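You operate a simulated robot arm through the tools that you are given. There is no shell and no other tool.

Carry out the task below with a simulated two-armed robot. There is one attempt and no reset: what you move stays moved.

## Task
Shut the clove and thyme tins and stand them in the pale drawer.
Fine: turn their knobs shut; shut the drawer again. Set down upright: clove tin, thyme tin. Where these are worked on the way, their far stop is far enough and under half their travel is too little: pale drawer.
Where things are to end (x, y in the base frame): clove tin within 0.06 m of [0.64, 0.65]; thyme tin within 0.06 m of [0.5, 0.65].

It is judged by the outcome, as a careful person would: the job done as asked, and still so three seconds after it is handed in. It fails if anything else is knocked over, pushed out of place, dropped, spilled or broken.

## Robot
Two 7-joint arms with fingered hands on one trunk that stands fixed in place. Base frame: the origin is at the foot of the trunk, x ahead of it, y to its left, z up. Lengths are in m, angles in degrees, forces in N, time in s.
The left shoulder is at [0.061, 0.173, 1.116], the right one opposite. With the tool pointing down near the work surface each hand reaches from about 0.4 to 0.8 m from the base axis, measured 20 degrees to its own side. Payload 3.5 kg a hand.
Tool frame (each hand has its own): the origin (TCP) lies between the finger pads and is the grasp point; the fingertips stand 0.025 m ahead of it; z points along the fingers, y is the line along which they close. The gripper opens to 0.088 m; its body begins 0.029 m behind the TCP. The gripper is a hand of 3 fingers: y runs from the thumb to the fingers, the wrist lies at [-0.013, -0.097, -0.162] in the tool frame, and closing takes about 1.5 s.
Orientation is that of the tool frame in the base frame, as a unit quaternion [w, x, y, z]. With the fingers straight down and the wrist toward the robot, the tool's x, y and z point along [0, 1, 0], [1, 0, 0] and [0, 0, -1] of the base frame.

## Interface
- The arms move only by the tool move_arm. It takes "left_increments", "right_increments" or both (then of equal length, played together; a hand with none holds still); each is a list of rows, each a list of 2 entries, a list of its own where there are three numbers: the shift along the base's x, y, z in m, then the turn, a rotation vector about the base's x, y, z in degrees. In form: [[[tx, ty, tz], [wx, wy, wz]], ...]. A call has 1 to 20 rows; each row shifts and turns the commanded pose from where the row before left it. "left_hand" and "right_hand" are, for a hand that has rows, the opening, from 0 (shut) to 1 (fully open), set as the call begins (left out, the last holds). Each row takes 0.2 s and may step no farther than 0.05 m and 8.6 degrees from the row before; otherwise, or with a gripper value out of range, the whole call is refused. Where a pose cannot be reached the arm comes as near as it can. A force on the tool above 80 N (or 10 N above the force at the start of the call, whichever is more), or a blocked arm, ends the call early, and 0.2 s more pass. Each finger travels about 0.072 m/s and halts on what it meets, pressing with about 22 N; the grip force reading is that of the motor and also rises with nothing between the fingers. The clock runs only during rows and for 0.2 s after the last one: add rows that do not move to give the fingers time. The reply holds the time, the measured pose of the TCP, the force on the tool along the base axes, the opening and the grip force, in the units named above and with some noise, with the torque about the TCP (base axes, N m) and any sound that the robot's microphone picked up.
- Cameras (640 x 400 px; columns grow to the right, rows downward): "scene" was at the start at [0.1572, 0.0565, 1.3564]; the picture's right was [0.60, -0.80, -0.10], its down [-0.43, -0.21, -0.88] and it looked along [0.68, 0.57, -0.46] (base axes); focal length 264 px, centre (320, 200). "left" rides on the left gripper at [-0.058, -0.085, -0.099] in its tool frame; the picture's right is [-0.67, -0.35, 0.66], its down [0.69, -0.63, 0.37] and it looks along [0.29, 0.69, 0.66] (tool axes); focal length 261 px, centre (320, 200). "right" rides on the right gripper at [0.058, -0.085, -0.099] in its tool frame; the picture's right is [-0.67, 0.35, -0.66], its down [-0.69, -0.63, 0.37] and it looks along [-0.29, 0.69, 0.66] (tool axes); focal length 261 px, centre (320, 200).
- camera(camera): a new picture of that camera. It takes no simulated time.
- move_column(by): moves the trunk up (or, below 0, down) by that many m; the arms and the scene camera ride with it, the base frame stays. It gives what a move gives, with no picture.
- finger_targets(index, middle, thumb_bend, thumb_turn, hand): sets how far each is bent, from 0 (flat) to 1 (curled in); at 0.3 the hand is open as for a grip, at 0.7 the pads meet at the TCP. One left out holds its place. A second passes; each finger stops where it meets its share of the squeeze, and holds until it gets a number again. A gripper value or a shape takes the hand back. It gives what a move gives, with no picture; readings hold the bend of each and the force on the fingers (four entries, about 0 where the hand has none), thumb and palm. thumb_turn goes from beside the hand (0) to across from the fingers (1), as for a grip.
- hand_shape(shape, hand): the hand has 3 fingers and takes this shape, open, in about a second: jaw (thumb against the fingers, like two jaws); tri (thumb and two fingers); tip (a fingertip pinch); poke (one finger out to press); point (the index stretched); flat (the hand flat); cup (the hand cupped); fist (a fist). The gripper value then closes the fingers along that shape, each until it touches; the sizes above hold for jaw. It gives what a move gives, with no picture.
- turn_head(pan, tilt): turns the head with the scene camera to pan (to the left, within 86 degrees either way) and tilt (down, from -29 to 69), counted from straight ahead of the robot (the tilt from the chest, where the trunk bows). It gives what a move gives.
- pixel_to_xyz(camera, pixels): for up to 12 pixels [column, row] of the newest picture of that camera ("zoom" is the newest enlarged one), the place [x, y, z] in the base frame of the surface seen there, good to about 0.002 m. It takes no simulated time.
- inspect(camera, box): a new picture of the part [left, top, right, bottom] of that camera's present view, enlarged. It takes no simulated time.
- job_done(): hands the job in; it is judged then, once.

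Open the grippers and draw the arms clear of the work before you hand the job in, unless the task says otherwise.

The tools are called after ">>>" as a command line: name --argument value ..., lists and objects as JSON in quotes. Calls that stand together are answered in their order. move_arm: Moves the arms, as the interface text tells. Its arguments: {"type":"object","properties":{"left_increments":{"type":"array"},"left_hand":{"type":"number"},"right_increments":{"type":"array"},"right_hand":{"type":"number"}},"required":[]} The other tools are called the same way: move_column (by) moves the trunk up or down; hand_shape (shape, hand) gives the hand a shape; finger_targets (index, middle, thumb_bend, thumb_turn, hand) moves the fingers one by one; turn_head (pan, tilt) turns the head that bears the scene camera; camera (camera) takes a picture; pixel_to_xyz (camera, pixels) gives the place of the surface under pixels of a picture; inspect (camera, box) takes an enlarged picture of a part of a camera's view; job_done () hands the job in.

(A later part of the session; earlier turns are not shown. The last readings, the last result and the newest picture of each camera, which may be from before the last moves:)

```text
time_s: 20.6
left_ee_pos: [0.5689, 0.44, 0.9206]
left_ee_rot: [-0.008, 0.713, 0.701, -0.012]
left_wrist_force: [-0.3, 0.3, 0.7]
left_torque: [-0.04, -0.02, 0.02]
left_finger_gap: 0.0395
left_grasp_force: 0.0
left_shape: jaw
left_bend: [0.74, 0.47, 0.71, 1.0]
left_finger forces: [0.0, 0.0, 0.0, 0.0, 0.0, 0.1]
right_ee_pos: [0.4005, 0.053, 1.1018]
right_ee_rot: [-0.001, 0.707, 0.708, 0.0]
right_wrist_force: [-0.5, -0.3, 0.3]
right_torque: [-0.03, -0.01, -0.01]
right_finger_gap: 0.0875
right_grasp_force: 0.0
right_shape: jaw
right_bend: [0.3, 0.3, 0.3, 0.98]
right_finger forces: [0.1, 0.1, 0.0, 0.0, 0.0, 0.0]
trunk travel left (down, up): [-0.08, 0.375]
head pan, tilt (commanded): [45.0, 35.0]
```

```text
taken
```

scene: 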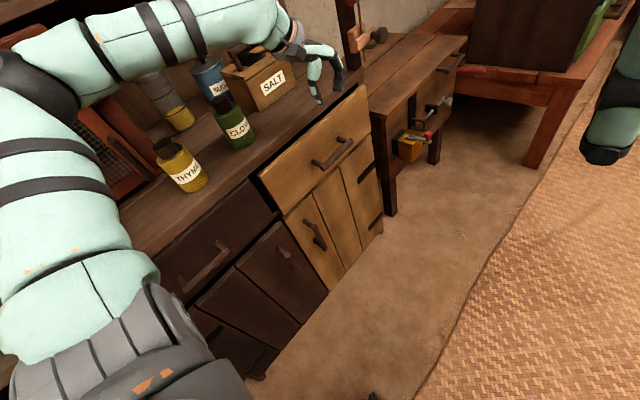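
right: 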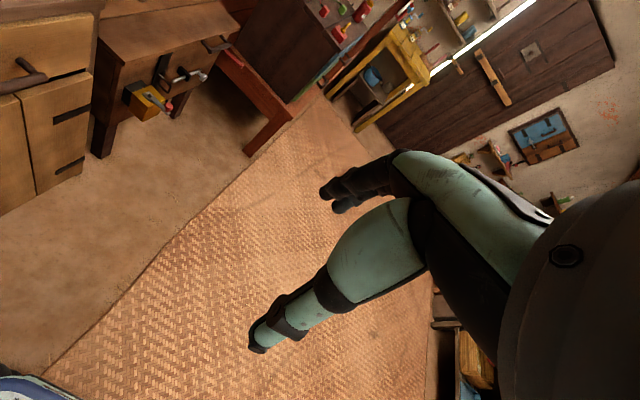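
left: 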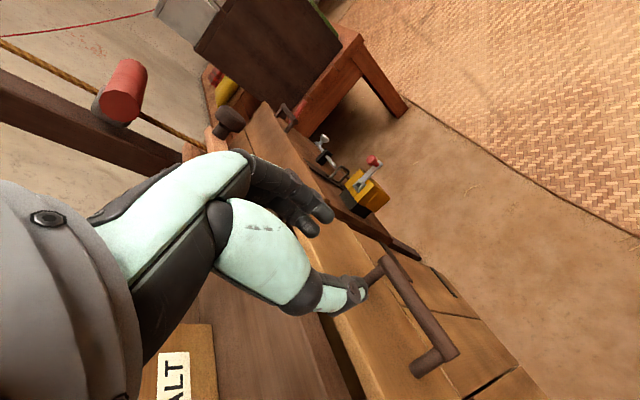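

Yaw 0 is reached at (0.569, 0.440, 0.921) with no limits. I now shape single fingers: index curled in, middle straight down, thumb out of the way, then look at the result.

>>> finger_targets --hand "left" --index 1.0 --middle 0.45 --thumb_bend 0.3

>>> inspect --camera "left" --box '[180, 120, 420, 340]'

>>> inspect --camera "scene" --box '[250, 0, 390, 110]'

```text
time_s: 21.6
left_ee_pos: [0.5684, 0.4406, 0.9198]
left_ee_rot: [-0.008, 0.713, 0.701, -0.012]
left_wrist_force: [0.4, -0.7, 0.1]
left_torque: [0.0, 0.03, 0.02]
left_finger_gap: 0.0527
left_grasp_force: 0.1
left_shape: fingers
left_bend: [1.0, 0.45, 0.3, 1.0]
left_finger forces: [0.0, 0.0, 0.0, 0.0, 0.1, 0.0]
right_ee_pos: [0.4002, 0.0533, 1.1037]
right_ee_rot: [0.0, 0.706, 0.708, -0.001]
right_wrist_force: [0.6, 0.6, 0.6]
right_torque: [-0.01, -0.01, 0.02]
right_finger_gap: 0.0874
right_grasp_force: 0.1
right_shape: jaw
right_bend: [0.3, 0.3, 0.3, 0.98]
right_finger forces: [0.0, 0.0, 0.0, 0.0, 0.0, 0.0]
trunk travel left (down, up): [-0.08, 0.375]
head pan, tilt (commanded): [45.0, 35.0]
```

```text
1.82 times, centred on (300, 230) of left
```

zoom: 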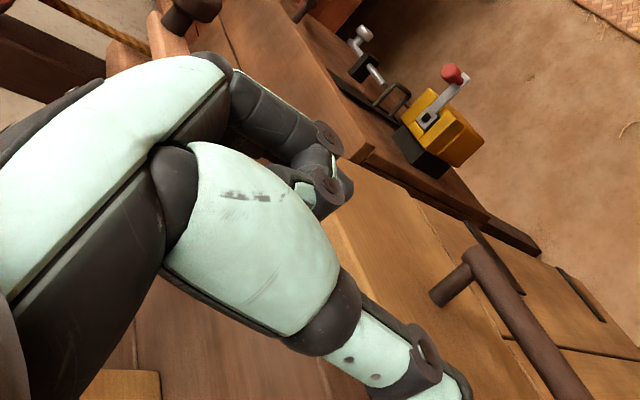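

```text
3.64 times, centred on (320, 55) of scene
```

zoom: 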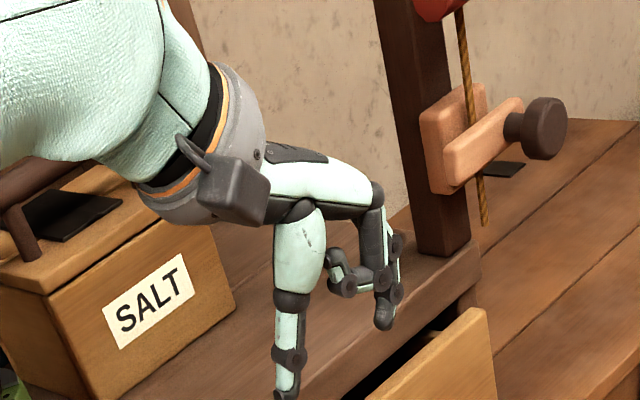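

The middle finger hangs straight at (383,320) on the far (+y) side, the index is curled near (345,280), and the thumb points down at (285,390). I measure these points relative to the TCP.

>>> pixel_to_xyz --camera "zoom" --pixels '[[384, 322], [385, 300], [378, 250], [345, 288], [338, 262], [286, 385], [290, 340], [375, 195], [390, 245], [345, 175]]'

>>> pixel_to_xyz --camera "scene" --pixels '[[320, 163], [345, 142], [332, 155], [318, 150], [340, 132], [362, 86], [330, 107]]'

```text
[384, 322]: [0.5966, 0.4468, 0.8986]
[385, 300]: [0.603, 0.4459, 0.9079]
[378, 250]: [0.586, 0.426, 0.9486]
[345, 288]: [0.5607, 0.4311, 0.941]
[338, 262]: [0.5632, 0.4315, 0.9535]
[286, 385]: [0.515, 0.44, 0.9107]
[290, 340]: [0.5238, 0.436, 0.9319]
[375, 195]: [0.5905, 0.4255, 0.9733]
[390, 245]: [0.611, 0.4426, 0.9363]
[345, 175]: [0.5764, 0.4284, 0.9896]
```

```text
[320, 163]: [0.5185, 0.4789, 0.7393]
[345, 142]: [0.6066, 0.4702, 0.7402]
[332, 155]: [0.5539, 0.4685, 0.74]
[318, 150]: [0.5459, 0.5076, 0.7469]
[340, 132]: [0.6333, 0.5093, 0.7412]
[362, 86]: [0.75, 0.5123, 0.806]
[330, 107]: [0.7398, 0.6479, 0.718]
```

Relative to the TCP: middle fingertip at about (+0.03, +0.012, −0.027), curled index bottom +0.015, thumb tip (−0.053, 0, −0.03). I zoom on the handle to place the finger precisely in the gap, with the thumb passing left of the bar end.

>>> inspect --camera "scene" --box '[296, 120, 368, 180]'

```text
6.67 times, centred on (332, 150) of scene
```

zoom: 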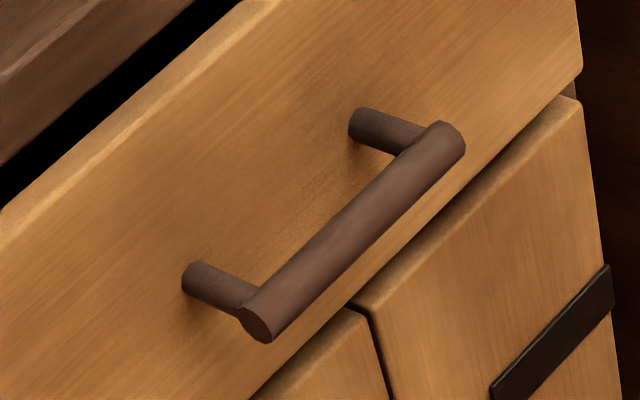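

>>> pixel_to_xyz --camera "zoom" --pixels '[[255, 322], [255, 295], [345, 225], [355, 237], [335, 213], [445, 140], [460, 150], [225, 285], [195, 275], [385, 130], [360, 122], [330, 150]]'

```text
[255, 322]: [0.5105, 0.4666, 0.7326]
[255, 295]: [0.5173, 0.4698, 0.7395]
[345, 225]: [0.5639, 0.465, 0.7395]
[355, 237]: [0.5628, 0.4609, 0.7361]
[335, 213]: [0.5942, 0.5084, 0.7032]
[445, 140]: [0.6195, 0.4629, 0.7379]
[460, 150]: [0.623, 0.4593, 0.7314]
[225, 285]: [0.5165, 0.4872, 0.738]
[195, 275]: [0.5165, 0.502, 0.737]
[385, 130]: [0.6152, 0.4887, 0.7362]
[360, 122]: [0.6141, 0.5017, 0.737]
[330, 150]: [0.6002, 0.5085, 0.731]
```

The bar centre is y 0.467, z 0.732 and the gap centre is y 0.492 between posts at x 0.5165 and 0.614. Before descending I check where elbow and forearm are relative to the tins.

>>> turn_head --pan 60 --tilt 35

>>> camera --camera "scene"

>>> pixel_to_xyz --camera "scene" --pixels '[[90, 90], [130, 70], [200, 50], [250, 45], [320, 30], [150, 110], [200, 80], [300, 60], [60, 200], [120, 150]]'

```text
time_s: 22.3
left_ee_pos: [0.5693, 0.4398, 0.9198]
left_ee_rot: [-0.008, 0.713, 0.701, -0.012]
left_wrist_force: [0.4, -0.4, -0.7]
left_torque: [-0.02, 0.01, -0.02]
left_finger_gap: 0.0525
left_grasp_force: 0.2
left_shape: fingers
left_bend: [1.0, 0.45, 0.3, 1.0]
left_finger forces: [0.1, 0.1, 0.0, 0.1, 0.1, 0.0]
right_ee_pos: [0.4018, 0.0538, 1.1048]
right_ee_rot: [-0.002, 0.707, 0.707, 0.001]
right_wrist_force: [0.2, -0.5, -0.1]
right_torque: [0.01, 0.02, -0.02]
right_finger_gap: 0.0874
right_grasp_force: 0.0
right_shape: jaw
right_bend: [0.3, 0.3, 0.3, 0.98]
right_finger forces: [0.0, 0.0, 0.0, 0.0, 0.1, 0.0]
trunk travel left (down, up): [-0.08, 0.375]
head pan, tilt (commanded): [60.0, 35.0]
```

```text
taken
```

scene: 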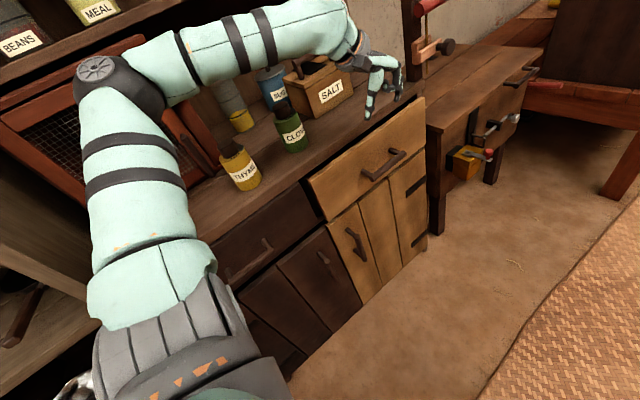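

```text
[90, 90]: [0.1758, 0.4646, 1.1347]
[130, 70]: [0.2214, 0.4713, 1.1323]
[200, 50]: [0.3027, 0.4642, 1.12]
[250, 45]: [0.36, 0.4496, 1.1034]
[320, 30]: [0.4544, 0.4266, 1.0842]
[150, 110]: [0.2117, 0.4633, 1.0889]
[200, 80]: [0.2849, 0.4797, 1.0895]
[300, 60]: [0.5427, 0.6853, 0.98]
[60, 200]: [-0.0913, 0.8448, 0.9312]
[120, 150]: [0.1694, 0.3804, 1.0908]
```

Elbow and forearm are at z≈1.1, well above and in front of the tins. I move over the gap at (0.528, 0.480) and descend to z 0.80 first.

>>> move_arm --left_increments '[[[-0.0137, 0.0133, 0], [0, 0, 0]], [[-0.0137, 0.0133, 0], [0, 0, 0]], [[-0.0137, 0.0134, 0], [0, 0, 0]], [[0, 0, -0.03], [0, 0, 0]], [[0, 0, -0.03], [0, 0, 0]], [[0, 0, -0.03], [0, 0, 0]], [[0, 0, -0.03], [0, 0, 0]], [[0, 0, 0], [0, 0, 0]]]'

>>> camera --camera "left"

>>> inspect --camera "scene" --box '[300, 60, 460, 200]'

```text
time_s: 24.1
left_ee_pos: [0.5288, 0.4801, 0.8018]
left_ee_rot: [-0.008, 0.713, 0.701, -0.013]
left_wrist_force: [0.4, 0.2, -0.8]
left_torque: [0.02, 0.0, 0.01]
left_finger_gap: 0.0528
left_grasp_force: 0.0
left_shape: fingers
left_bend: [1.0, 0.45, 0.3, 1.0]
left_finger forces: [0.0, 0.0, 0.0, 0.0, 0.0, 0.0]
right_ee_pos: [0.4008, 0.0526, 1.105]
right_ee_rot: [-0.002, 0.707, 0.707, 0.0]
right_wrist_force: [0.6, 0.5, -0.3]
right_torque: [-0.02, 0.02, 0.01]
right_finger_gap: 0.0877
right_grasp_force: 0.0
right_shape: jaw
right_bend: [0.3, 0.3, 0.3, 0.98]
right_finger forces: [0.0, 0.0, 0.0, 0.0, 0.0, 0.0]
trunk travel left (down, up): [-0.08, 0.375]
head pan, tilt (commanded): [60.0, 35.0]
```

```text
taken
```

left: 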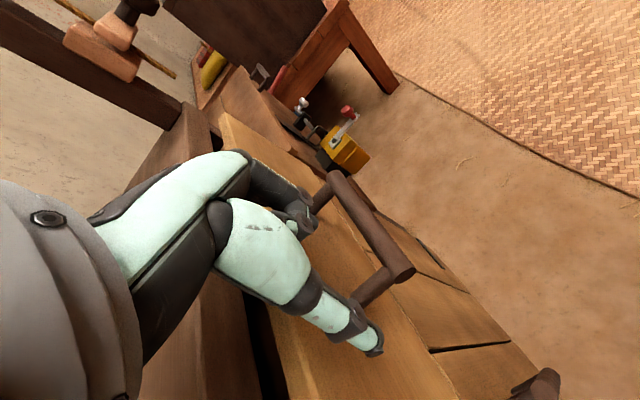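

```text
2.86 times, centred on (380, 130) of scene
```

zoom: 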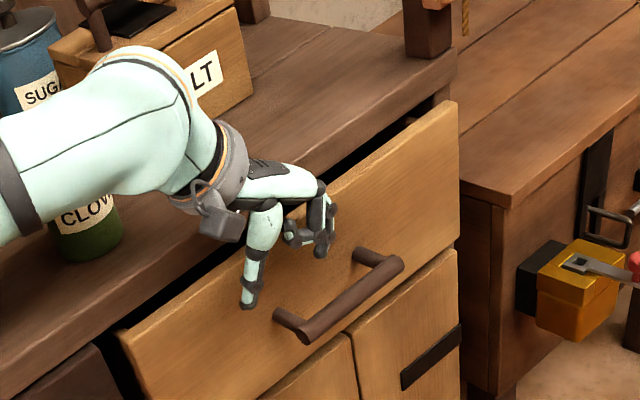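

The middle finger hangs over the gap and the thumb is left of the left post. I lower the last 0.057 m.

>>> move_arm --left_increments '[[[0, 0, -0.015], [0, 0, 0]], [[0, 0, -0.015], [0, 0, 0]], [[0, 0, -0.015], [0, 0, 0]], [[0, 0, -0.012], [0, 0, 0]], [[0, 0, 0], [0, 0, 0]]]'

>>> camera --camera "left"

>>> inspect --camera "scene" --box '[300, 60, 460, 200]'

```text
time_s: 25.3
left_ee_pos: [0.5282, 0.4803, 0.7446]
left_ee_rot: [-0.008, 0.713, 0.701, -0.012]
left_wrist_force: [0.3, 0.3, 0.2]
left_torque: [0.02, 0.01, 0.01]
left_finger_gap: 0.0527
left_grasp_force: 0.1
left_shape: fingers
left_bend: [1.0, 0.45, 0.3, 1.0]
left_finger forces: [0.0, 0.0, 0.1, 0.1, 0.0, 0.0]
right_ee_pos: [0.4008, 0.0534, 1.1042]
right_ee_rot: [-0.002, 0.707, 0.707, 0.002]
right_wrist_force: [-0.8, 0.6, 0.2]
right_torque: [-0.03, -0.01, -0.02]
right_finger_gap: 0.0878
right_grasp_force: 0.2
right_shape: jaw
right_bend: [0.3, 0.3, 0.3, 0.98]
right_finger forces: [0.0, 0.0, 0.0, 0.1, 0.0, 0.0]
trunk travel left (down, up): [-0.08, 0.375]
head pan, tilt (commanded): [60.0, 35.0]
```

```text
taken
```

left: 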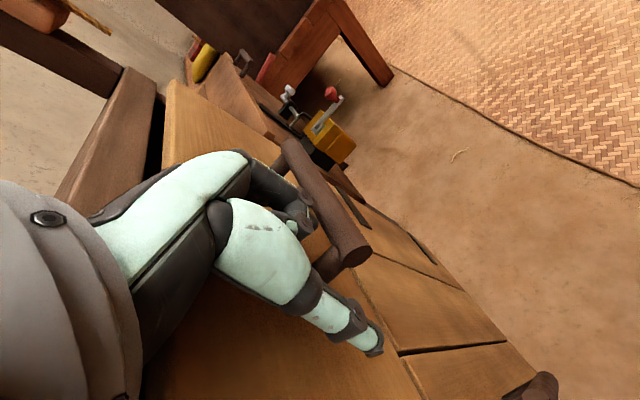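

```text
2.86 times, centred on (380, 130) of scene
```

zoom: 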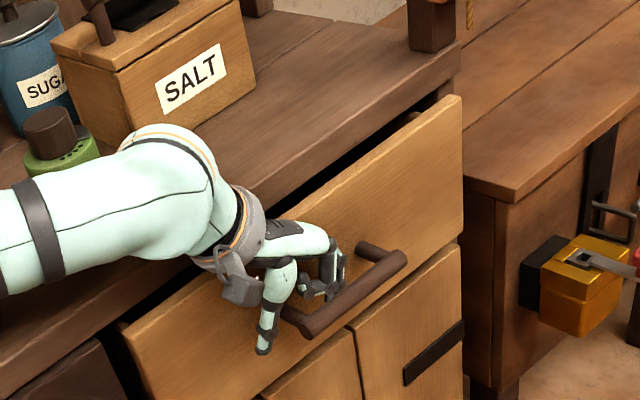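

The middle finger sits behind the bar with zero contact force. I pull in −y 0.10 m and watch the force.

>>> move_arm --left_increments '[[[0, -0.015, 0], [0, 0, 0]], [[0, -0.015, 0], [0, 0, 0]], [[0, -0.015, 0], [0, 0, 0]], [[0, -0.015, 0], [0, 0, 0]], [[0, -0.02, 0], [0, 0, 0]], [[0, -0.02, 0], [0, 0, 0]], [[0, 0, 0], [0, 0, 0]]]'

>>> camera --camera "left"

>>> camera --camera "scene"

```text
time_s: 26.9
left_ee_pos: [0.5277, 0.3785, 0.7447]
left_ee_rot: [-0.009, 0.712, 0.702, -0.011]
left_wrist_force: [-0.3, -0.5, 0.0]
left_torque: [0.01, -0.02, 0.02]
left_finger_gap: 0.0527
left_grasp_force: 0.1
left_shape: fingers
left_bend: [1.0, 0.45, 0.3, 1.0]
left_finger forces: [0.0, 0.1, 0.0, 0.0, 0.0, 0.0]
right_ee_pos: [0.4016, 0.0526, 1.1044]
right_ee_rot: [-0.002, 0.708, 0.706, 0.0]
right_wrist_force: [-0.7, 0.0, -0.1]
right_torque: [-0.02, -0.04, 0.01]
right_finger_gap: 0.0875
right_grasp_force: 0.0
right_shape: jaw
right_bend: [0.3, 0.3, 0.3, 0.98]
right_finger forces: [0.1, 0.0, 0.1, 0.0, 0.0, 0.1]
trunk travel left (down, up): [-0.08, 0.375]
head pan, tilt (commanded): [60.0, 35.0]
```

```text
taken
```

left: 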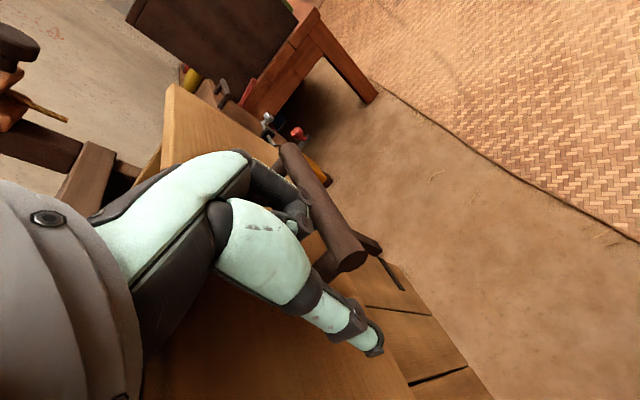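

```text
taken
```

scene: 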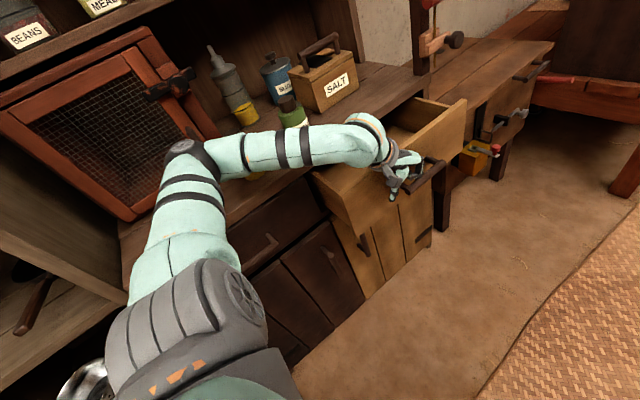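

The drawer follows smoothly with no force; it is now open about 0.10 m. I keep pulling another 0.09 m.

>>> move_arm --left_increments '[[[0, -0.015, 0], [0, 0, 0]], [[0, -0.015, 0], [0, 0, 0]], [[0, -0.015, 0], [0, 0, 0]], [[0, -0.015, 0], [0, 0, 0]], [[0, -0.015, 0], [0, 0, 0]], [[0, -0.015, 0], [0, 0, 0]], [[0, 0, 0], [0, 0, 0]]]'

>>> camera --camera "scene"

```text
time_s: 28.5
left_ee_pos: [0.5275, 0.2903, 0.7432]
left_ee_rot: [-0.008, 0.712, 0.702, -0.012]
left_wrist_force: [-1.1, -0.3, -0.6]
left_torque: [-0.03, -0.03, 0.02]
left_finger_gap: 0.0525
left_grasp_force: 0.0
left_shape: fingers
left_bend: [1.0, 0.45, 0.3, 1.0]
left_finger forces: [0.0, 0.1, 0.0, 0.0, 0.1, 0.0]
right_ee_pos: [0.4003, 0.0544, 1.1052]
right_ee_rot: [-0.002, 0.707, 0.707, 0.001]
right_wrist_force: [0.0, -0.1, -0.3]
right_torque: [0.01, 0.0, 0.0]
right_finger_gap: 0.0876
right_grasp_force: 0.0
right_shape: jaw
right_bend: [0.3, 0.3, 0.3, 0.98]
right_finger forces: [0.1, 0.1, 0.0, 0.1, 0.0, 0.0]
trunk travel left (down, up): [-0.08, 0.375]
head pan, tilt (commanded): [60.0, 35.0]
```

```text
taken
```

scene: 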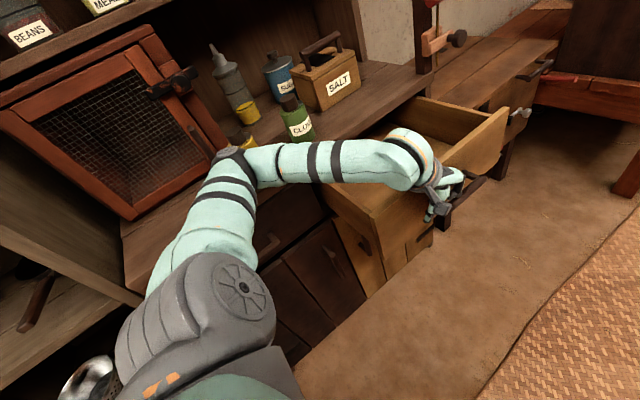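

Open about 0.19 m and still free. I continue pulling in smaller steps to find the far stop.

>>> move_arm --left_increments '[[[0, -0.012, 0], [0, 0, 0]], [[0, -0.012, 0], [0, 0, 0]], [[0, -0.012, 0], [0, 0, 0]], [[0, -0.012, 0], [0, 0, 0]], [[0, -0.012, 0], [0, 0, 0]], [[0, 0, 0], [0, 0, 0]]]'

>>> camera --camera "scene"

>>> camera --camera "left"

```text
time_s: 29.9
left_ee_pos: [0.5272, 0.2351, 0.743]
left_ee_rot: [-0.008, 0.712, 0.702, -0.011]
left_wrist_force: [-5.7, 32.0, 1.8]
left_torque: [0.35, -0.04, 1.4]
left_finger_gap: 0.0525
left_grasp_force: 16.1
left_shape: fingers
left_bend: [1.0, 0.44, 0.3, 1.0]
left_finger forces: [0.0, 31.7, 0.1, 0.0, 0.1, 0.1]
right_ee_pos: [0.3994, 0.0571, 1.1054]
right_ee_rot: [0.0, 0.708, 0.706, 0.0]
right_wrist_force: [0.1, 0.4, -0.2]
right_torque: [-0.02, 0.01, -0.05]
right_finger_gap: 0.0874
right_grasp_force: 0.1
right_shape: jaw
right_bend: [0.3, 0.3, 0.3, 0.98]
right_finger forces: [0.0, 0.0, 0.0, 0.0, 0.0, 0.0]
trunk travel left (down, up): [-0.08, 0.375]
head pan, tilt (commanded): [60.0, 35.0]
```

```text
taken
```

scene: 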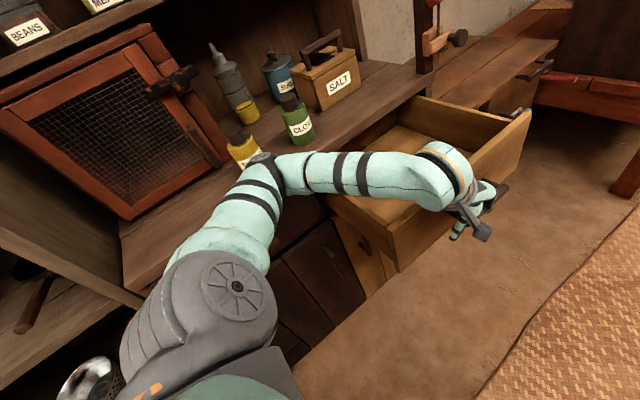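

```text
taken
```

left: 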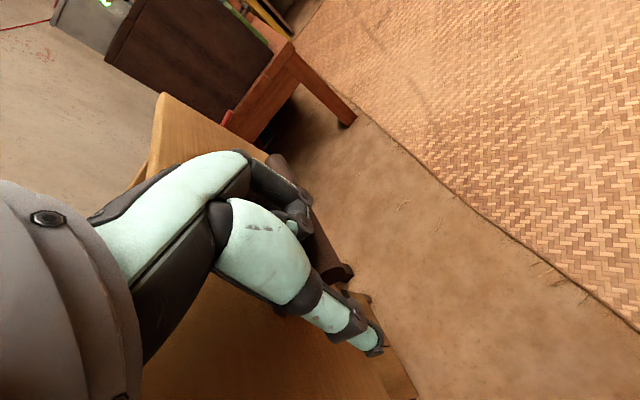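

A 32 N reaction shows the far stop. I ease off 0.01 m in +y and lift the finger out of the gap, then measure the open drawer.

>>> move_arm --left_increments '[[[0, 0.007, 0], [0, 0, 0]], [[0, 0.006, 0], [0, 0, 0]], [[0, 0, 0.02], [0, 0, 0]], [[0, 0, 0.03], [0, 0, 0]], [[0, 0, 0.04], [0, 0, 0]], [[0, 0, 0.04], [0, 0, 0]], [[-0.02, -0.02, 0.04], [0, 0, 0]], [[-0.03, -0.02, 0.04], [0, 0, 0]], [[-0.03, -0.02, 0.04], [0, 0, 0]], [[0, 0, 0], [0, 0, 0]]]'

>>> camera --camera "scene"

>>> camera --camera "left"

```text
refused: row 8 steps farther than a row can; nothing moved
```

```text
taken
```

scene: 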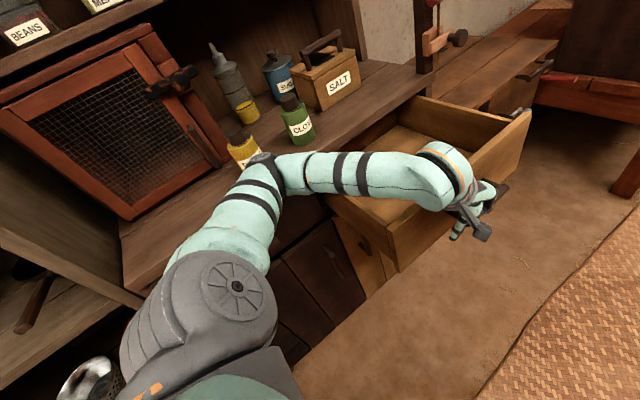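

```text
taken
```

left: 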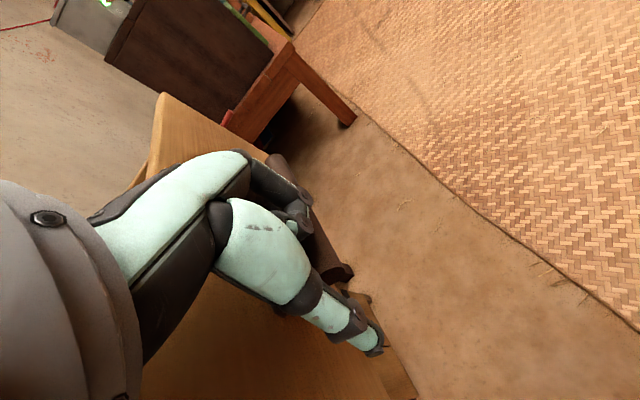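

The call was refused because one row exceeded 0.05 m; nothing moved. I repeat it with shorter rows.

>>> move_arm --left_increments '[[[0, 0.007, 0], [0, 0, 0]], [[0, 0.006, 0], [0, 0, 0]], [[0, 0, 0.02], [0, 0, 0]], [[0, 0, 0.03], [0, 0, 0]], [[0, 0, 0.04], [0, 0, 0]], [[0, 0, 0.04], [0, 0, 0]], [[-0.02, -0.01, 0.035], [0, 0, 0]], [[-0.02, -0.01, 0.035], [0, 0, 0]], [[-0.02, -0.01, 0.035], [0, 0, 0]], [[0, 0, 0], [0, 0, 0]]]'

>>> camera --camera "scene"

>>> camera --camera "left"

```text
time_s: 32.1
left_ee_pos: [0.4692, 0.2164, 0.9777]
left_ee_rot: [-0.008, 0.713, 0.701, -0.012]
left_wrist_force: [0.2, 0.4, -0.1]
left_torque: [-0.01, 0.0, 0.02]
left_finger_gap: 0.0525
left_grasp_force: 0.1
left_shape: fingers
left_bend: [1.0, 0.45, 0.3, 1.0]
left_finger forces: [0.0, 0.0, 0.0, 0.0, 0.0, 0.1]
right_ee_pos: [0.4021, 0.0536, 1.1032]
right_ee_rot: [-0.002, 0.708, 0.706, 0.001]
right_wrist_force: [-0.7, -0.1, 0.5]
right_torque: [0.02, -0.03, 0.02]
right_finger_gap: 0.0876
right_grasp_force: 0.0
right_shape: jaw
right_bend: [0.3, 0.3, 0.3, 0.98]
right_finger forces: [0.0, 0.0, 0.0, 0.0, 0.0, 0.0]
trunk travel left (down, up): [-0.08, 0.375]
head pan, tilt (commanded): [60.0, 35.0]
```

```text
taken
```

scene: 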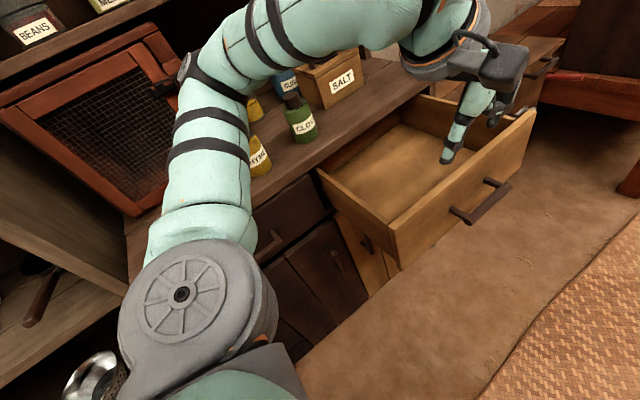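

```text
taken
```

left: 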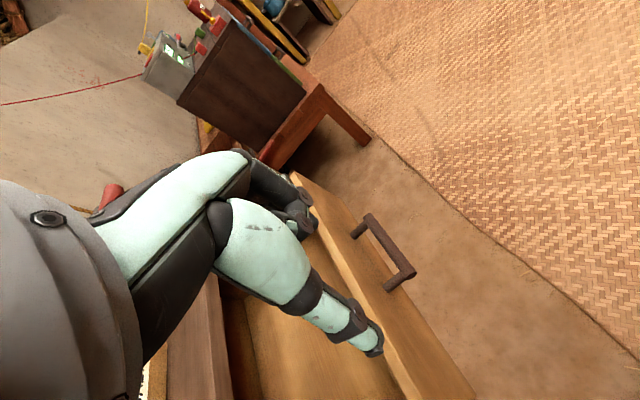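

The drawer is open and empty. I measure its front, floor and walls to fix the placing spots.

>>> pixel_to_xyz --camera "scene" --pixels '[[450, 225], [400, 155], [420, 180], [360, 185], [440, 105], [480, 145], [395, 232], [532, 112], [345, 175], [425, 95], [390, 130], [510, 105]]'

>>> inspect --camera "scene" --box '[300, 70, 560, 270]'

```text
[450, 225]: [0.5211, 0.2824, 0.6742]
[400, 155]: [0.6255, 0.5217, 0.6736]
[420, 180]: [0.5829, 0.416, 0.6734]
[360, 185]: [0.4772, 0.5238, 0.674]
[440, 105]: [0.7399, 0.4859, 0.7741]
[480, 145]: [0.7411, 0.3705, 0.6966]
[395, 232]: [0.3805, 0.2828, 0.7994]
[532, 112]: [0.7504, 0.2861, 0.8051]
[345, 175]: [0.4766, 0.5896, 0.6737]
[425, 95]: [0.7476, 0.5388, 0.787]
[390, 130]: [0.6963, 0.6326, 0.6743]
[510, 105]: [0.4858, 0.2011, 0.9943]
```

```text
2.00 times, centred on (430, 170) of scene
```

zoom: 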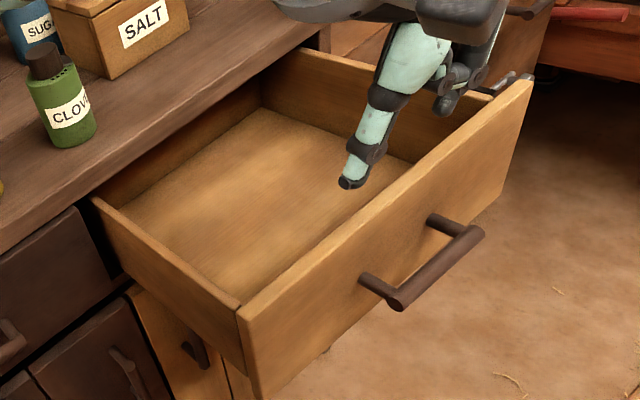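

Front at y 0.2824 means the drawer is open 0.245 m to its stop; floor z 0.674, inside x≈0.395–0.740. So the tins go at (0.64, 0.405) and (0.50, 0.405). I restore the jaw shape and raise the trunk back for the tin work.

>>> hand_shape --hand "left" --shape "jaw"

>>> move_column --by 0.12

```text
time_s: 33.0
left_ee_pos: [0.469, 0.2151, 0.9783]
left_ee_rot: [-0.008, 0.712, 0.702, -0.012]
left_wrist_force: [-0.4, 0.1, -0.7]
left_torque: [0.03, 0.04, -0.03]
left_finger_gap: 0.0875
left_grasp_force: 0.1
left_shape: jaw
left_bend: [0.3, 0.3, 0.3, 0.98]
left_finger forces: [0.0, 0.1, 0.0, 0.0, 0.1, 0.0]
right_ee_pos: [0.4017, 0.0526, 1.1048]
right_ee_rot: [-0.002, 0.708, 0.706, 0.001]
right_wrist_force: [-0.5, -0.4, -0.9]
right_torque: [0.03, 0.0, 0.01]
right_finger_gap: 0.0877
right_grasp_force: 0.2
right_shape: jaw
right_bend: [0.3, 0.3, 0.3, 0.98]
right_finger forces: [0.0, 0.0, 0.1, 0.0, 0.0, 0.1]
trunk travel left (down, up): [-0.08, 0.375]
head pan, tilt (commanded): [60.0, 35.0]
```

```text
time_s: 34.5
left_ee_pos: [0.4687, 0.2123, 1.0977]
left_ee_rot: [-0.009, 0.712, 0.702, -0.011]
left_wrist_force: [0.6, 1.0, -0.1]
left_torque: [0.0, 0.0, 0.0]
left_finger_gap: 0.0876
left_grasp_force: 0.2
left_shape: jaw
left_bend: [0.3, 0.3, 0.3, 0.98]
left_finger forces: [0.0, 0.0, 0.0, 0.0, 0.0, 0.1]
right_ee_pos: [0.4009, 0.053, 1.2228]
right_ee_rot: [0.0, 0.707, 0.708, -0.001]
right_wrist_force: [0.2, 0.4, 0.7]
right_torque: [0.02, 0.0, 0.0]
right_finger_gap: 0.0879
right_grasp_force: 0.0
right_shape: jaw
right_bend: [0.3, 0.3, 0.3, 0.98]
right_finger forces: [0.0, 0.0, 0.0, 0.1, 0.1, 0.0]
trunk travel left (down, up): [-0.2, 0.255]
head pan, tilt (commanded): [60.0, 35.0]
```

I move the hand up toward clove at a safe height while yawing +60°, to look down at its knob with the left camera.

>>> move_arm --left_increments '[[[-0.006, 0.036, 0.003], [0, 0, 7.5]], [[-0.006, 0.036, 0.003], [0, 0, 7.5]], [[-0.006, 0.036, 0.003], [0, 0, 7.5]], [[-0.006, 0.036, 0.003], [0, 0, 7.5]], [[-0.006, 0.036, 0.003], [0, 0, 7.5]], [[-0.006, 0.036, 0.003], [0, 0, 7.5]], [[-0.006, 0.036, 0.003], [0, 0, 7.5]], [[-0.006, 0.036, 0.003], [0, 0, 7.5]], [[0, 0, 0], [0, 0, 0]]]'

>>> camera --camera "left"

>>> camera --camera "scene"

```text
time_s: 36.5
left_ee_pos: [0.4196, 0.5007, 1.1236]
left_ee_rot: [-0.001, 0.265, 0.964, -0.014]
left_wrist_force: [-0.4, -0.6, 0.1]
left_torque: [-0.01, 0.0, -0.02]
left_finger_gap: 0.0876
left_grasp_force: 0.0
left_shape: jaw
left_bend: [0.3, 0.3, 0.3, 0.98]
left_finger forces: [0.0, 0.1, 0.0, 0.0, 0.0, 0.1]
right_ee_pos: [0.3996, 0.0531, 1.223]
right_ee_rot: [0.0, 0.707, 0.707, -0.001]
right_wrist_force: [-0.1, 0.1, -0.3]
right_torque: [-0.01, 0.01, 0.02]
right_finger_gap: 0.088
right_grasp_force: 0.1
right_shape: jaw
right_bend: [0.3, 0.3, 0.3, 0.98]
right_finger forces: [0.2, 0.1, 0.0, 0.1, 0.0, 0.1]
trunk travel left (down, up): [-0.2, 0.255]
head pan, tilt (commanded): [60.0, 35.0]
```

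```text
taken
```

left: 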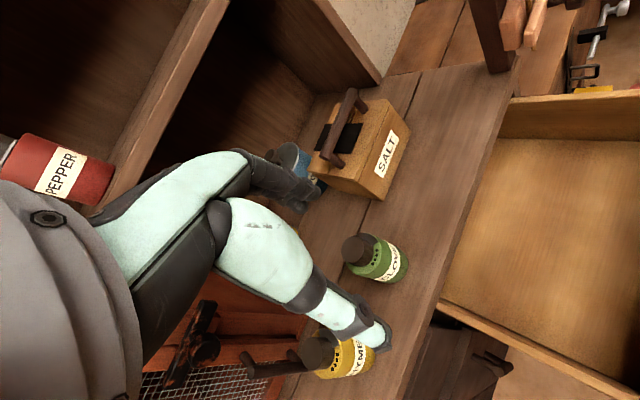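

```text
taken
```

scene: 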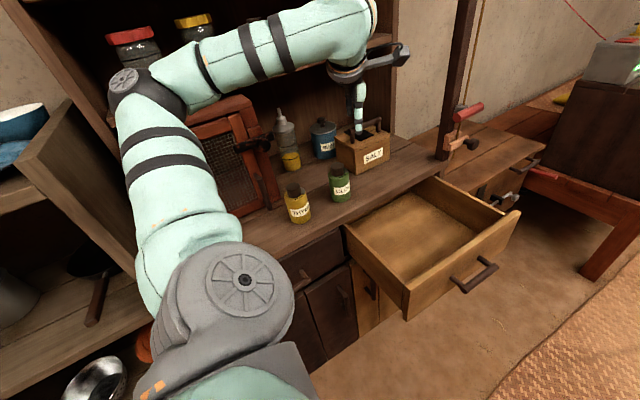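

The drawer and both tins are in view. I zoom the left camera on clove at (372,258) to see the plate and holes from above.

>>> inspect --camera "left" --box '[320, 215, 430, 300]'

>>> pixel_to_xyz --camera "left" --pixels '[[357, 248], [345, 245], [368, 240], [372, 262], [378, 255], [320, 345]]'

```text
4.71 times, centred on (375, 258) of left
```

zoom: 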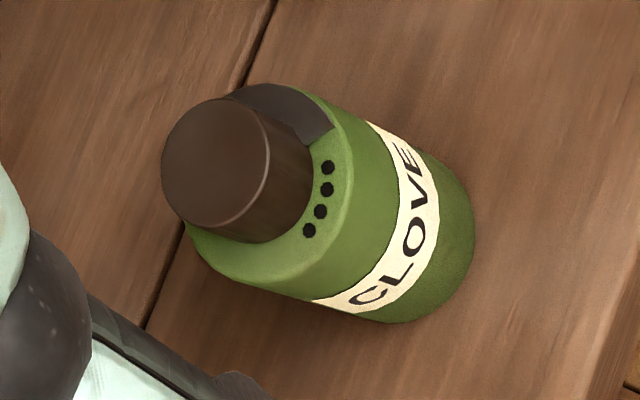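

```text
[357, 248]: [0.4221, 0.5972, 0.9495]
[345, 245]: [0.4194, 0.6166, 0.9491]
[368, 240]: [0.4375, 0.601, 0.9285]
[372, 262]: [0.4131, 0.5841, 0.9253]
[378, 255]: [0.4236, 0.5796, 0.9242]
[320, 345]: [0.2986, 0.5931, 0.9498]
```

The plate lies on the +x side and the holes on the −y side, so the knob turns clockwise. I measure the knob-top rim and plate edges for the exact axis.

>>> pixel_to_xyz --camera "zoom" --pixels '[[215, 160], [170, 165], [265, 165], [215, 105], [200, 215], [328, 133], [250, 92], [300, 110], [328, 167], [308, 231], [200, 245], [335, 250]]'

>>> inspect --camera "left" --box '[280, 310, 400, 400]'

```text
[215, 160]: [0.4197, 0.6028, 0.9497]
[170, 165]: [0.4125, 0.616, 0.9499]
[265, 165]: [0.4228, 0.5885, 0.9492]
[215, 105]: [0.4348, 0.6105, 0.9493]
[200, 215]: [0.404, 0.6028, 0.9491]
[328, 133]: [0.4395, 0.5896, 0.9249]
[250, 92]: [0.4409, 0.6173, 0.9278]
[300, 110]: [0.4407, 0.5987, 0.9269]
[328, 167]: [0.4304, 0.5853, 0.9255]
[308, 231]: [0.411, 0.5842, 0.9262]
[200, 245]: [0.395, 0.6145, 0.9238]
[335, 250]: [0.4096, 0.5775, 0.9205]
```

```text
4.44 times, centred on (340, 355) of left
```

zoom: 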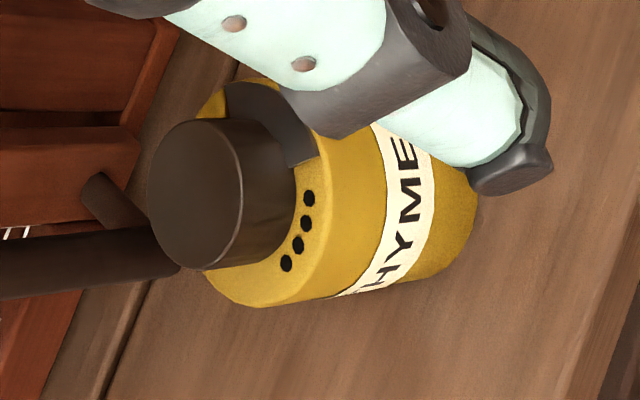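

Clove's axis is at about (0.419, 0.604); the plate spans −35°…+35° and the holes −59°…−112°, so the knob needs about −88°. I bring the hand above the knob at yaw ≈75°, still 0.045 m above it.

>>> move_arm --left_increments '[[[0, 0.026, -0.026], [0, 0, 5.2]], [[0, 0.026, -0.026], [0, 0, 5.2]], [[0, 0.026, -0.026], [0, 0, 5.2]], [[0, 0.0253, -0.0256], [0, 0, 0]], [[0, 0, 0], [0, 0, 0]]]' --left_hand 0.8

>>> camera --camera "left"

>>> camera --camera "scene"

```text
time_s: 37.7
left_ee_pos: [0.4215, 0.6064, 1.0203]
left_ee_rot: [0.001, 0.134, 0.991, -0.012]
left_wrist_force: [-0.3, 1.2, 0.1]
left_torque: [-0.03, -0.02, -0.01]
left_finger_gap: 0.0705
left_grasp_force: 0.1
left_shape: jaw
left_bend: [0.27, 0.34, 0.49, 0.99]
left_finger forces: [0.1, 0.0, 0.0, 0.1, 0.1, 0.1]
right_ee_pos: [0.4007, 0.0535, 1.2242]
right_ee_rot: [-0.001, 0.707, 0.708, 0.0]
right_wrist_force: [-0.6, -0.4, 0.0]
right_torque: [0.01, -0.01, -0.02]
right_finger_gap: 0.0877
right_grasp_force: 0.1
right_shape: jaw
right_bend: [0.3, 0.3, 0.3, 0.98]
right_finger forces: [0.1, 0.1, 0.0, 0.0, 0.0, 0.0]
trunk travel left (down, up): [-0.2, 0.255]
head pan, tilt (commanded): [60.0, 35.0]
```

```text
taken
```

left: 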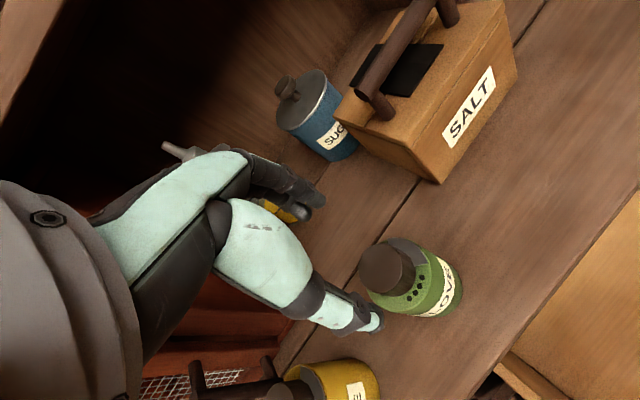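

```text
taken
```

scene: 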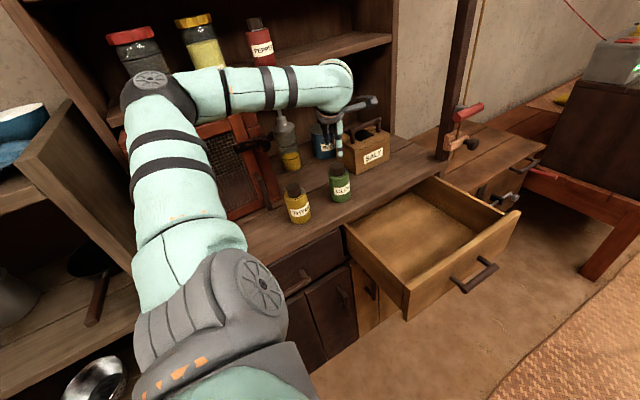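

The knob's top at (384,267) matches where the TCP axis should project (≈(380,269)), so alignment is good. I correct 2 mm and descend to z 0.957.

>>> move_arm --left_increments '[[[-0.001, -0.001, -0.016], [0, 0, 0]], [[-0.001, -0.001, -0.016], [0, 0, 0]], [[0, 0, -0.016], [0, 0, 0]], [[0, 0, -0.015], [0, 0, 0]], [[0, 0, 0], [0, 0, 0]]]'

>>> camera --camera "left"

>>> inspect --camera "scene" --box '[270, 60, 410, 220]'

```text
time_s: 38.9
left_ee_pos: [0.4176, 0.6029, 0.9566]
left_ee_rot: [0.001, 0.134, 0.991, -0.014]
left_wrist_force: [0.4, 0.0, 0.3]
left_torque: [-0.02, -0.01, -0.01]
left_finger_gap: 0.0707
left_grasp_force: 0.0
left_shape: jaw
left_bend: [0.27, 0.34, 0.49, 0.99]
left_finger forces: [0.0, 0.0, 0.0, 0.0, 0.0, 0.1]
right_ee_pos: [0.4004, 0.0542, 1.2231]
right_ee_rot: [-0.001, 0.707, 0.707, 0.0]
right_wrist_force: [0.4, -0.8, 0.0]
right_torque: [-0.04, -0.02, 0.02]
right_finger_gap: 0.0878
right_grasp_force: 0.1
right_shape: jaw
right_bend: [0.3, 0.3, 0.3, 0.98]
right_finger forces: [0.1, 0.0, 0.1, 0.0, 0.1, 0.0]
trunk travel left (down, up): [-0.2, 0.255]
head pan, tilt (commanded): [60.0, 35.0]
```

```text
taken
```

left: 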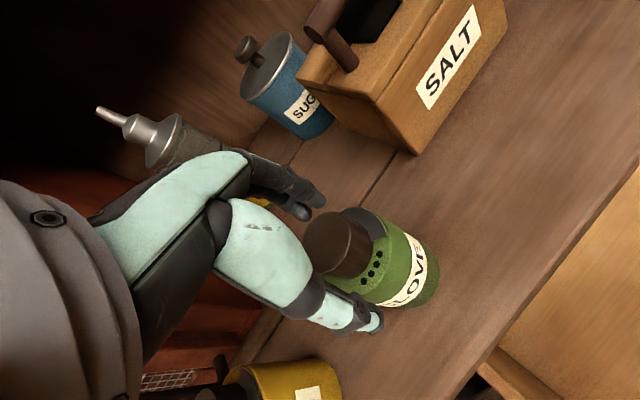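

```text
2.50 times, centred on (340, 140) of scene
```

zoom: 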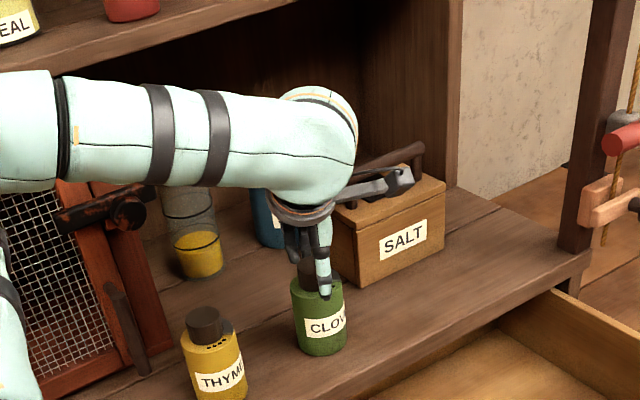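

In this closer view the knob at (338,243) looks slightly off the TCP projection (≈(323,246)), so I measure the knob rim again before closing.

>>> inspect --camera "left" --box '[270, 170, 450, 330]'

>>> pixel_to_xyz --camera "left" --pixels '[[338, 243], [308, 240], [368, 245], [330, 218], [340, 270], [352, 232], [305, 210], [375, 322]]'

```text
2.50 times, centred on (360, 250) of left
```

zoom: 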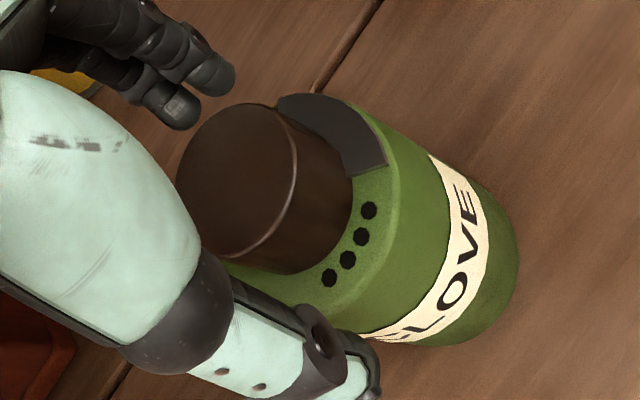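

```text
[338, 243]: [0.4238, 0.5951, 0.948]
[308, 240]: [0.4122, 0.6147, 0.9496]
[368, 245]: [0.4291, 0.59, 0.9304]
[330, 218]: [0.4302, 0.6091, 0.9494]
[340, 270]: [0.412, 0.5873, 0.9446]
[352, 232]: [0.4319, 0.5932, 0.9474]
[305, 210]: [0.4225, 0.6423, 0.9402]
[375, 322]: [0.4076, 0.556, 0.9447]
```

On the enlarged view the knob-top centre is at pixel (326,242), matching the TCP projection, so it is centred. I close on the knob.

>>> move_arm --left_increments '[[[0, 0, 0], [0, 0, 0]], [[0, 0, 0], [0, 0, 0]], [[0, 0, 0], [0, 0, 0]], [[0, 0, 0], [0, 0, 0]], [[0, 0, 0], [0, 0, 0]], [[0, 0, 0], [0, 0, 0]], [[0, 0, 0], [0, 0, 0]]]' --left_hand 0.0

>>> inspect --camera "left" --box '[270, 170, 450, 330]'

```text
time_s: 40.5
left_ee_pos: [0.4172, 0.603, 0.9572]
left_ee_rot: [0.001, 0.133, 0.991, -0.014]
left_wrist_force: [-0.4, -0.4, 0.6]
left_torque: [0.03, 0.0, -0.01]
left_finger_gap: 0.0288
left_grasp_force: 21.5
left_shape: jaw
left_bend: [0.74, 0.54, 0.74, 1.0]
left_finger forces: [12.9, 6.4, 0.0, 0.1, 19.5, 0.0]
right_ee_pos: [0.4001, 0.0521, 1.2224]
right_ee_rot: [0.0, 0.706, 0.708, 0.0]
right_wrist_force: [-0.4, 0.2, 0.4]
right_torque: [0.03, -0.01, 0.01]
right_finger_gap: 0.088
right_grasp_force: 0.1
right_shape: jaw
right_bend: [0.3, 0.3, 0.3, 0.98]
right_finger forces: [0.1, 0.0, 0.0, 0.0, 0.0, 0.0]
trunk travel left (down, up): [-0.2, 0.255]
head pan, tilt (commanded): [60.0, 35.0]
```

```text
2.50 times, centred on (360, 250) of left
```

zoom: 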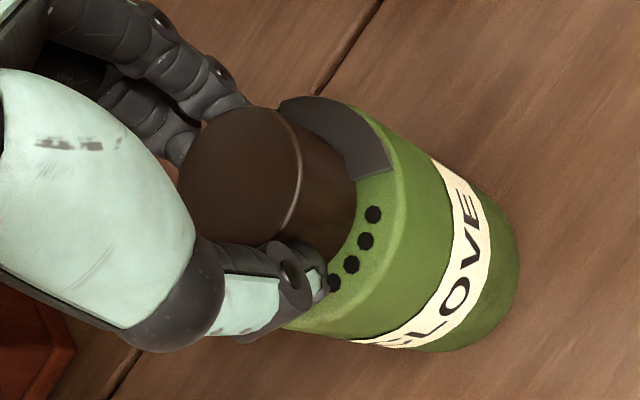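

The knob is held (gap 0.0288, thumb 19.5 N). I turn −30° about the vertical as a first test and check whether the tin body stays put.

>>> move_arm --left_increments '[[[0, 0, 0], [0, 0, -6]], [[0, 0, 0], [0, 0, -6]], [[0, 0, 0], [0, 0, -6]], [[0, 0, 0], [0, 0, -6]], [[0, 0, 0], [0, 0, -6]], [[0, 0, 0], [0, 0, 0]]]'

>>> camera --camera "left"

>>> inspect --camera "scene" --box '[290, 110, 390, 220]'

```text
time_s: 41.9
left_ee_pos: [0.4175, 0.6029, 0.9555]
left_ee_rot: [-0.003, 0.386, 0.923, -0.015]
left_wrist_force: [0.3, -0.4, 0.5]
left_torque: [0.01, 0.0, 0.0]
left_finger_gap: 0.0287
left_grasp_force: 21.5
left_shape: jaw
left_bend: [0.74, 0.54, 0.74, 1.0]
left_finger forces: [13.3, 6.6, 0.0, 0.0, 19.6, 0.0]
right_ee_pos: [0.4017, 0.0539, 1.2237]
right_ee_rot: [0.0, 0.707, 0.708, 0.0]
right_wrist_force: [0.4, -0.3, 0.2]
right_torque: [-0.01, 0.02, 0.02]
right_finger_gap: 0.0877
right_grasp_force: 0.1
right_shape: jaw
right_bend: [0.3, 0.3, 0.3, 0.98]
right_finger forces: [0.0, 0.0, 0.1, 0.1, 0.0, 0.0]
trunk travel left (down, up): [-0.2, 0.255]
head pan, tilt (commanded): [60.0, 35.0]
```

```text
taken
```

left: 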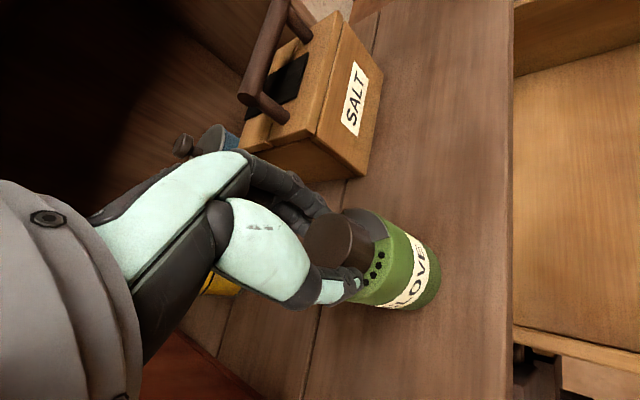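

```text
3.64 times, centred on (340, 165) of scene
```

zoom: 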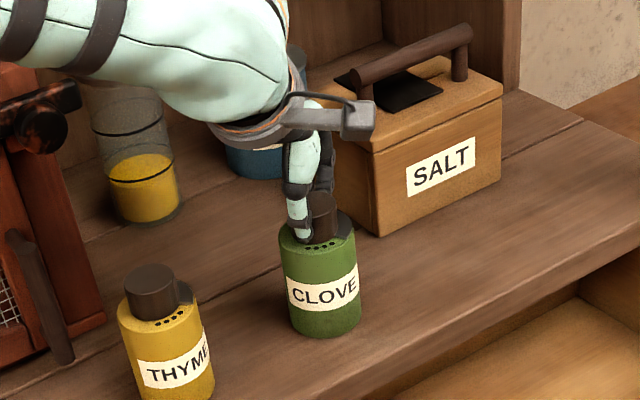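

The tin body turned along with the knob (CLOVE label swung around), so table friction alone is too little. I turn back +30°, then press down a few mm to load the tin and read the force.

>>> move_arm --left_increments '[[[0, 0, 0], [0, 0, 7.5]], [[0, 0, 0], [0, 0, 7.5]], [[0, 0, 0], [0, 0, 7.5]], [[0, 0, 0], [0, 0, 7.5]], [[0, 0, -0.002], [0, 0, 0]], [[0, 0, -0.002], [0, 0, 0]], [[0, 0, 0], [0, 0, 0]]]'

```text
time_s: 43.5
left_ee_pos: [0.4181, 0.6018, 0.9545]
left_ee_rot: [0.002, 0.133, 0.991, -0.013]
left_wrist_force: [1.4, 3.3, 15.2]
left_torque: [0.07, -0.05, -0.02]
left_finger_gap: 0.0291
left_grasp_force: 21.8
left_shape: jaw
left_bend: [0.74, 0.54, 0.74, 1.0]
left_finger forces: [16.0, 8.8, 0.0, 0.0, 21.0, 0.1]
right_ee_pos: [0.3998, 0.0511, 1.2242]
right_ee_rot: [-0.002, 0.707, 0.707, 0.0]
right_wrist_force: [0.8, 1.0, 0.1]
right_torque: [-0.01, 0.01, -0.02]
right_finger_gap: 0.0877
right_grasp_force: 0.1
right_shape: jaw
right_bend: [0.3, 0.3, 0.3, 0.98]
right_finger forces: [0.0, 0.0, 0.1, 0.0, 0.0, 0.1]
trunk travel left (down, up): [-0.2, 0.255]
head pan, tilt (commanded): [60.0, 35.0]
```

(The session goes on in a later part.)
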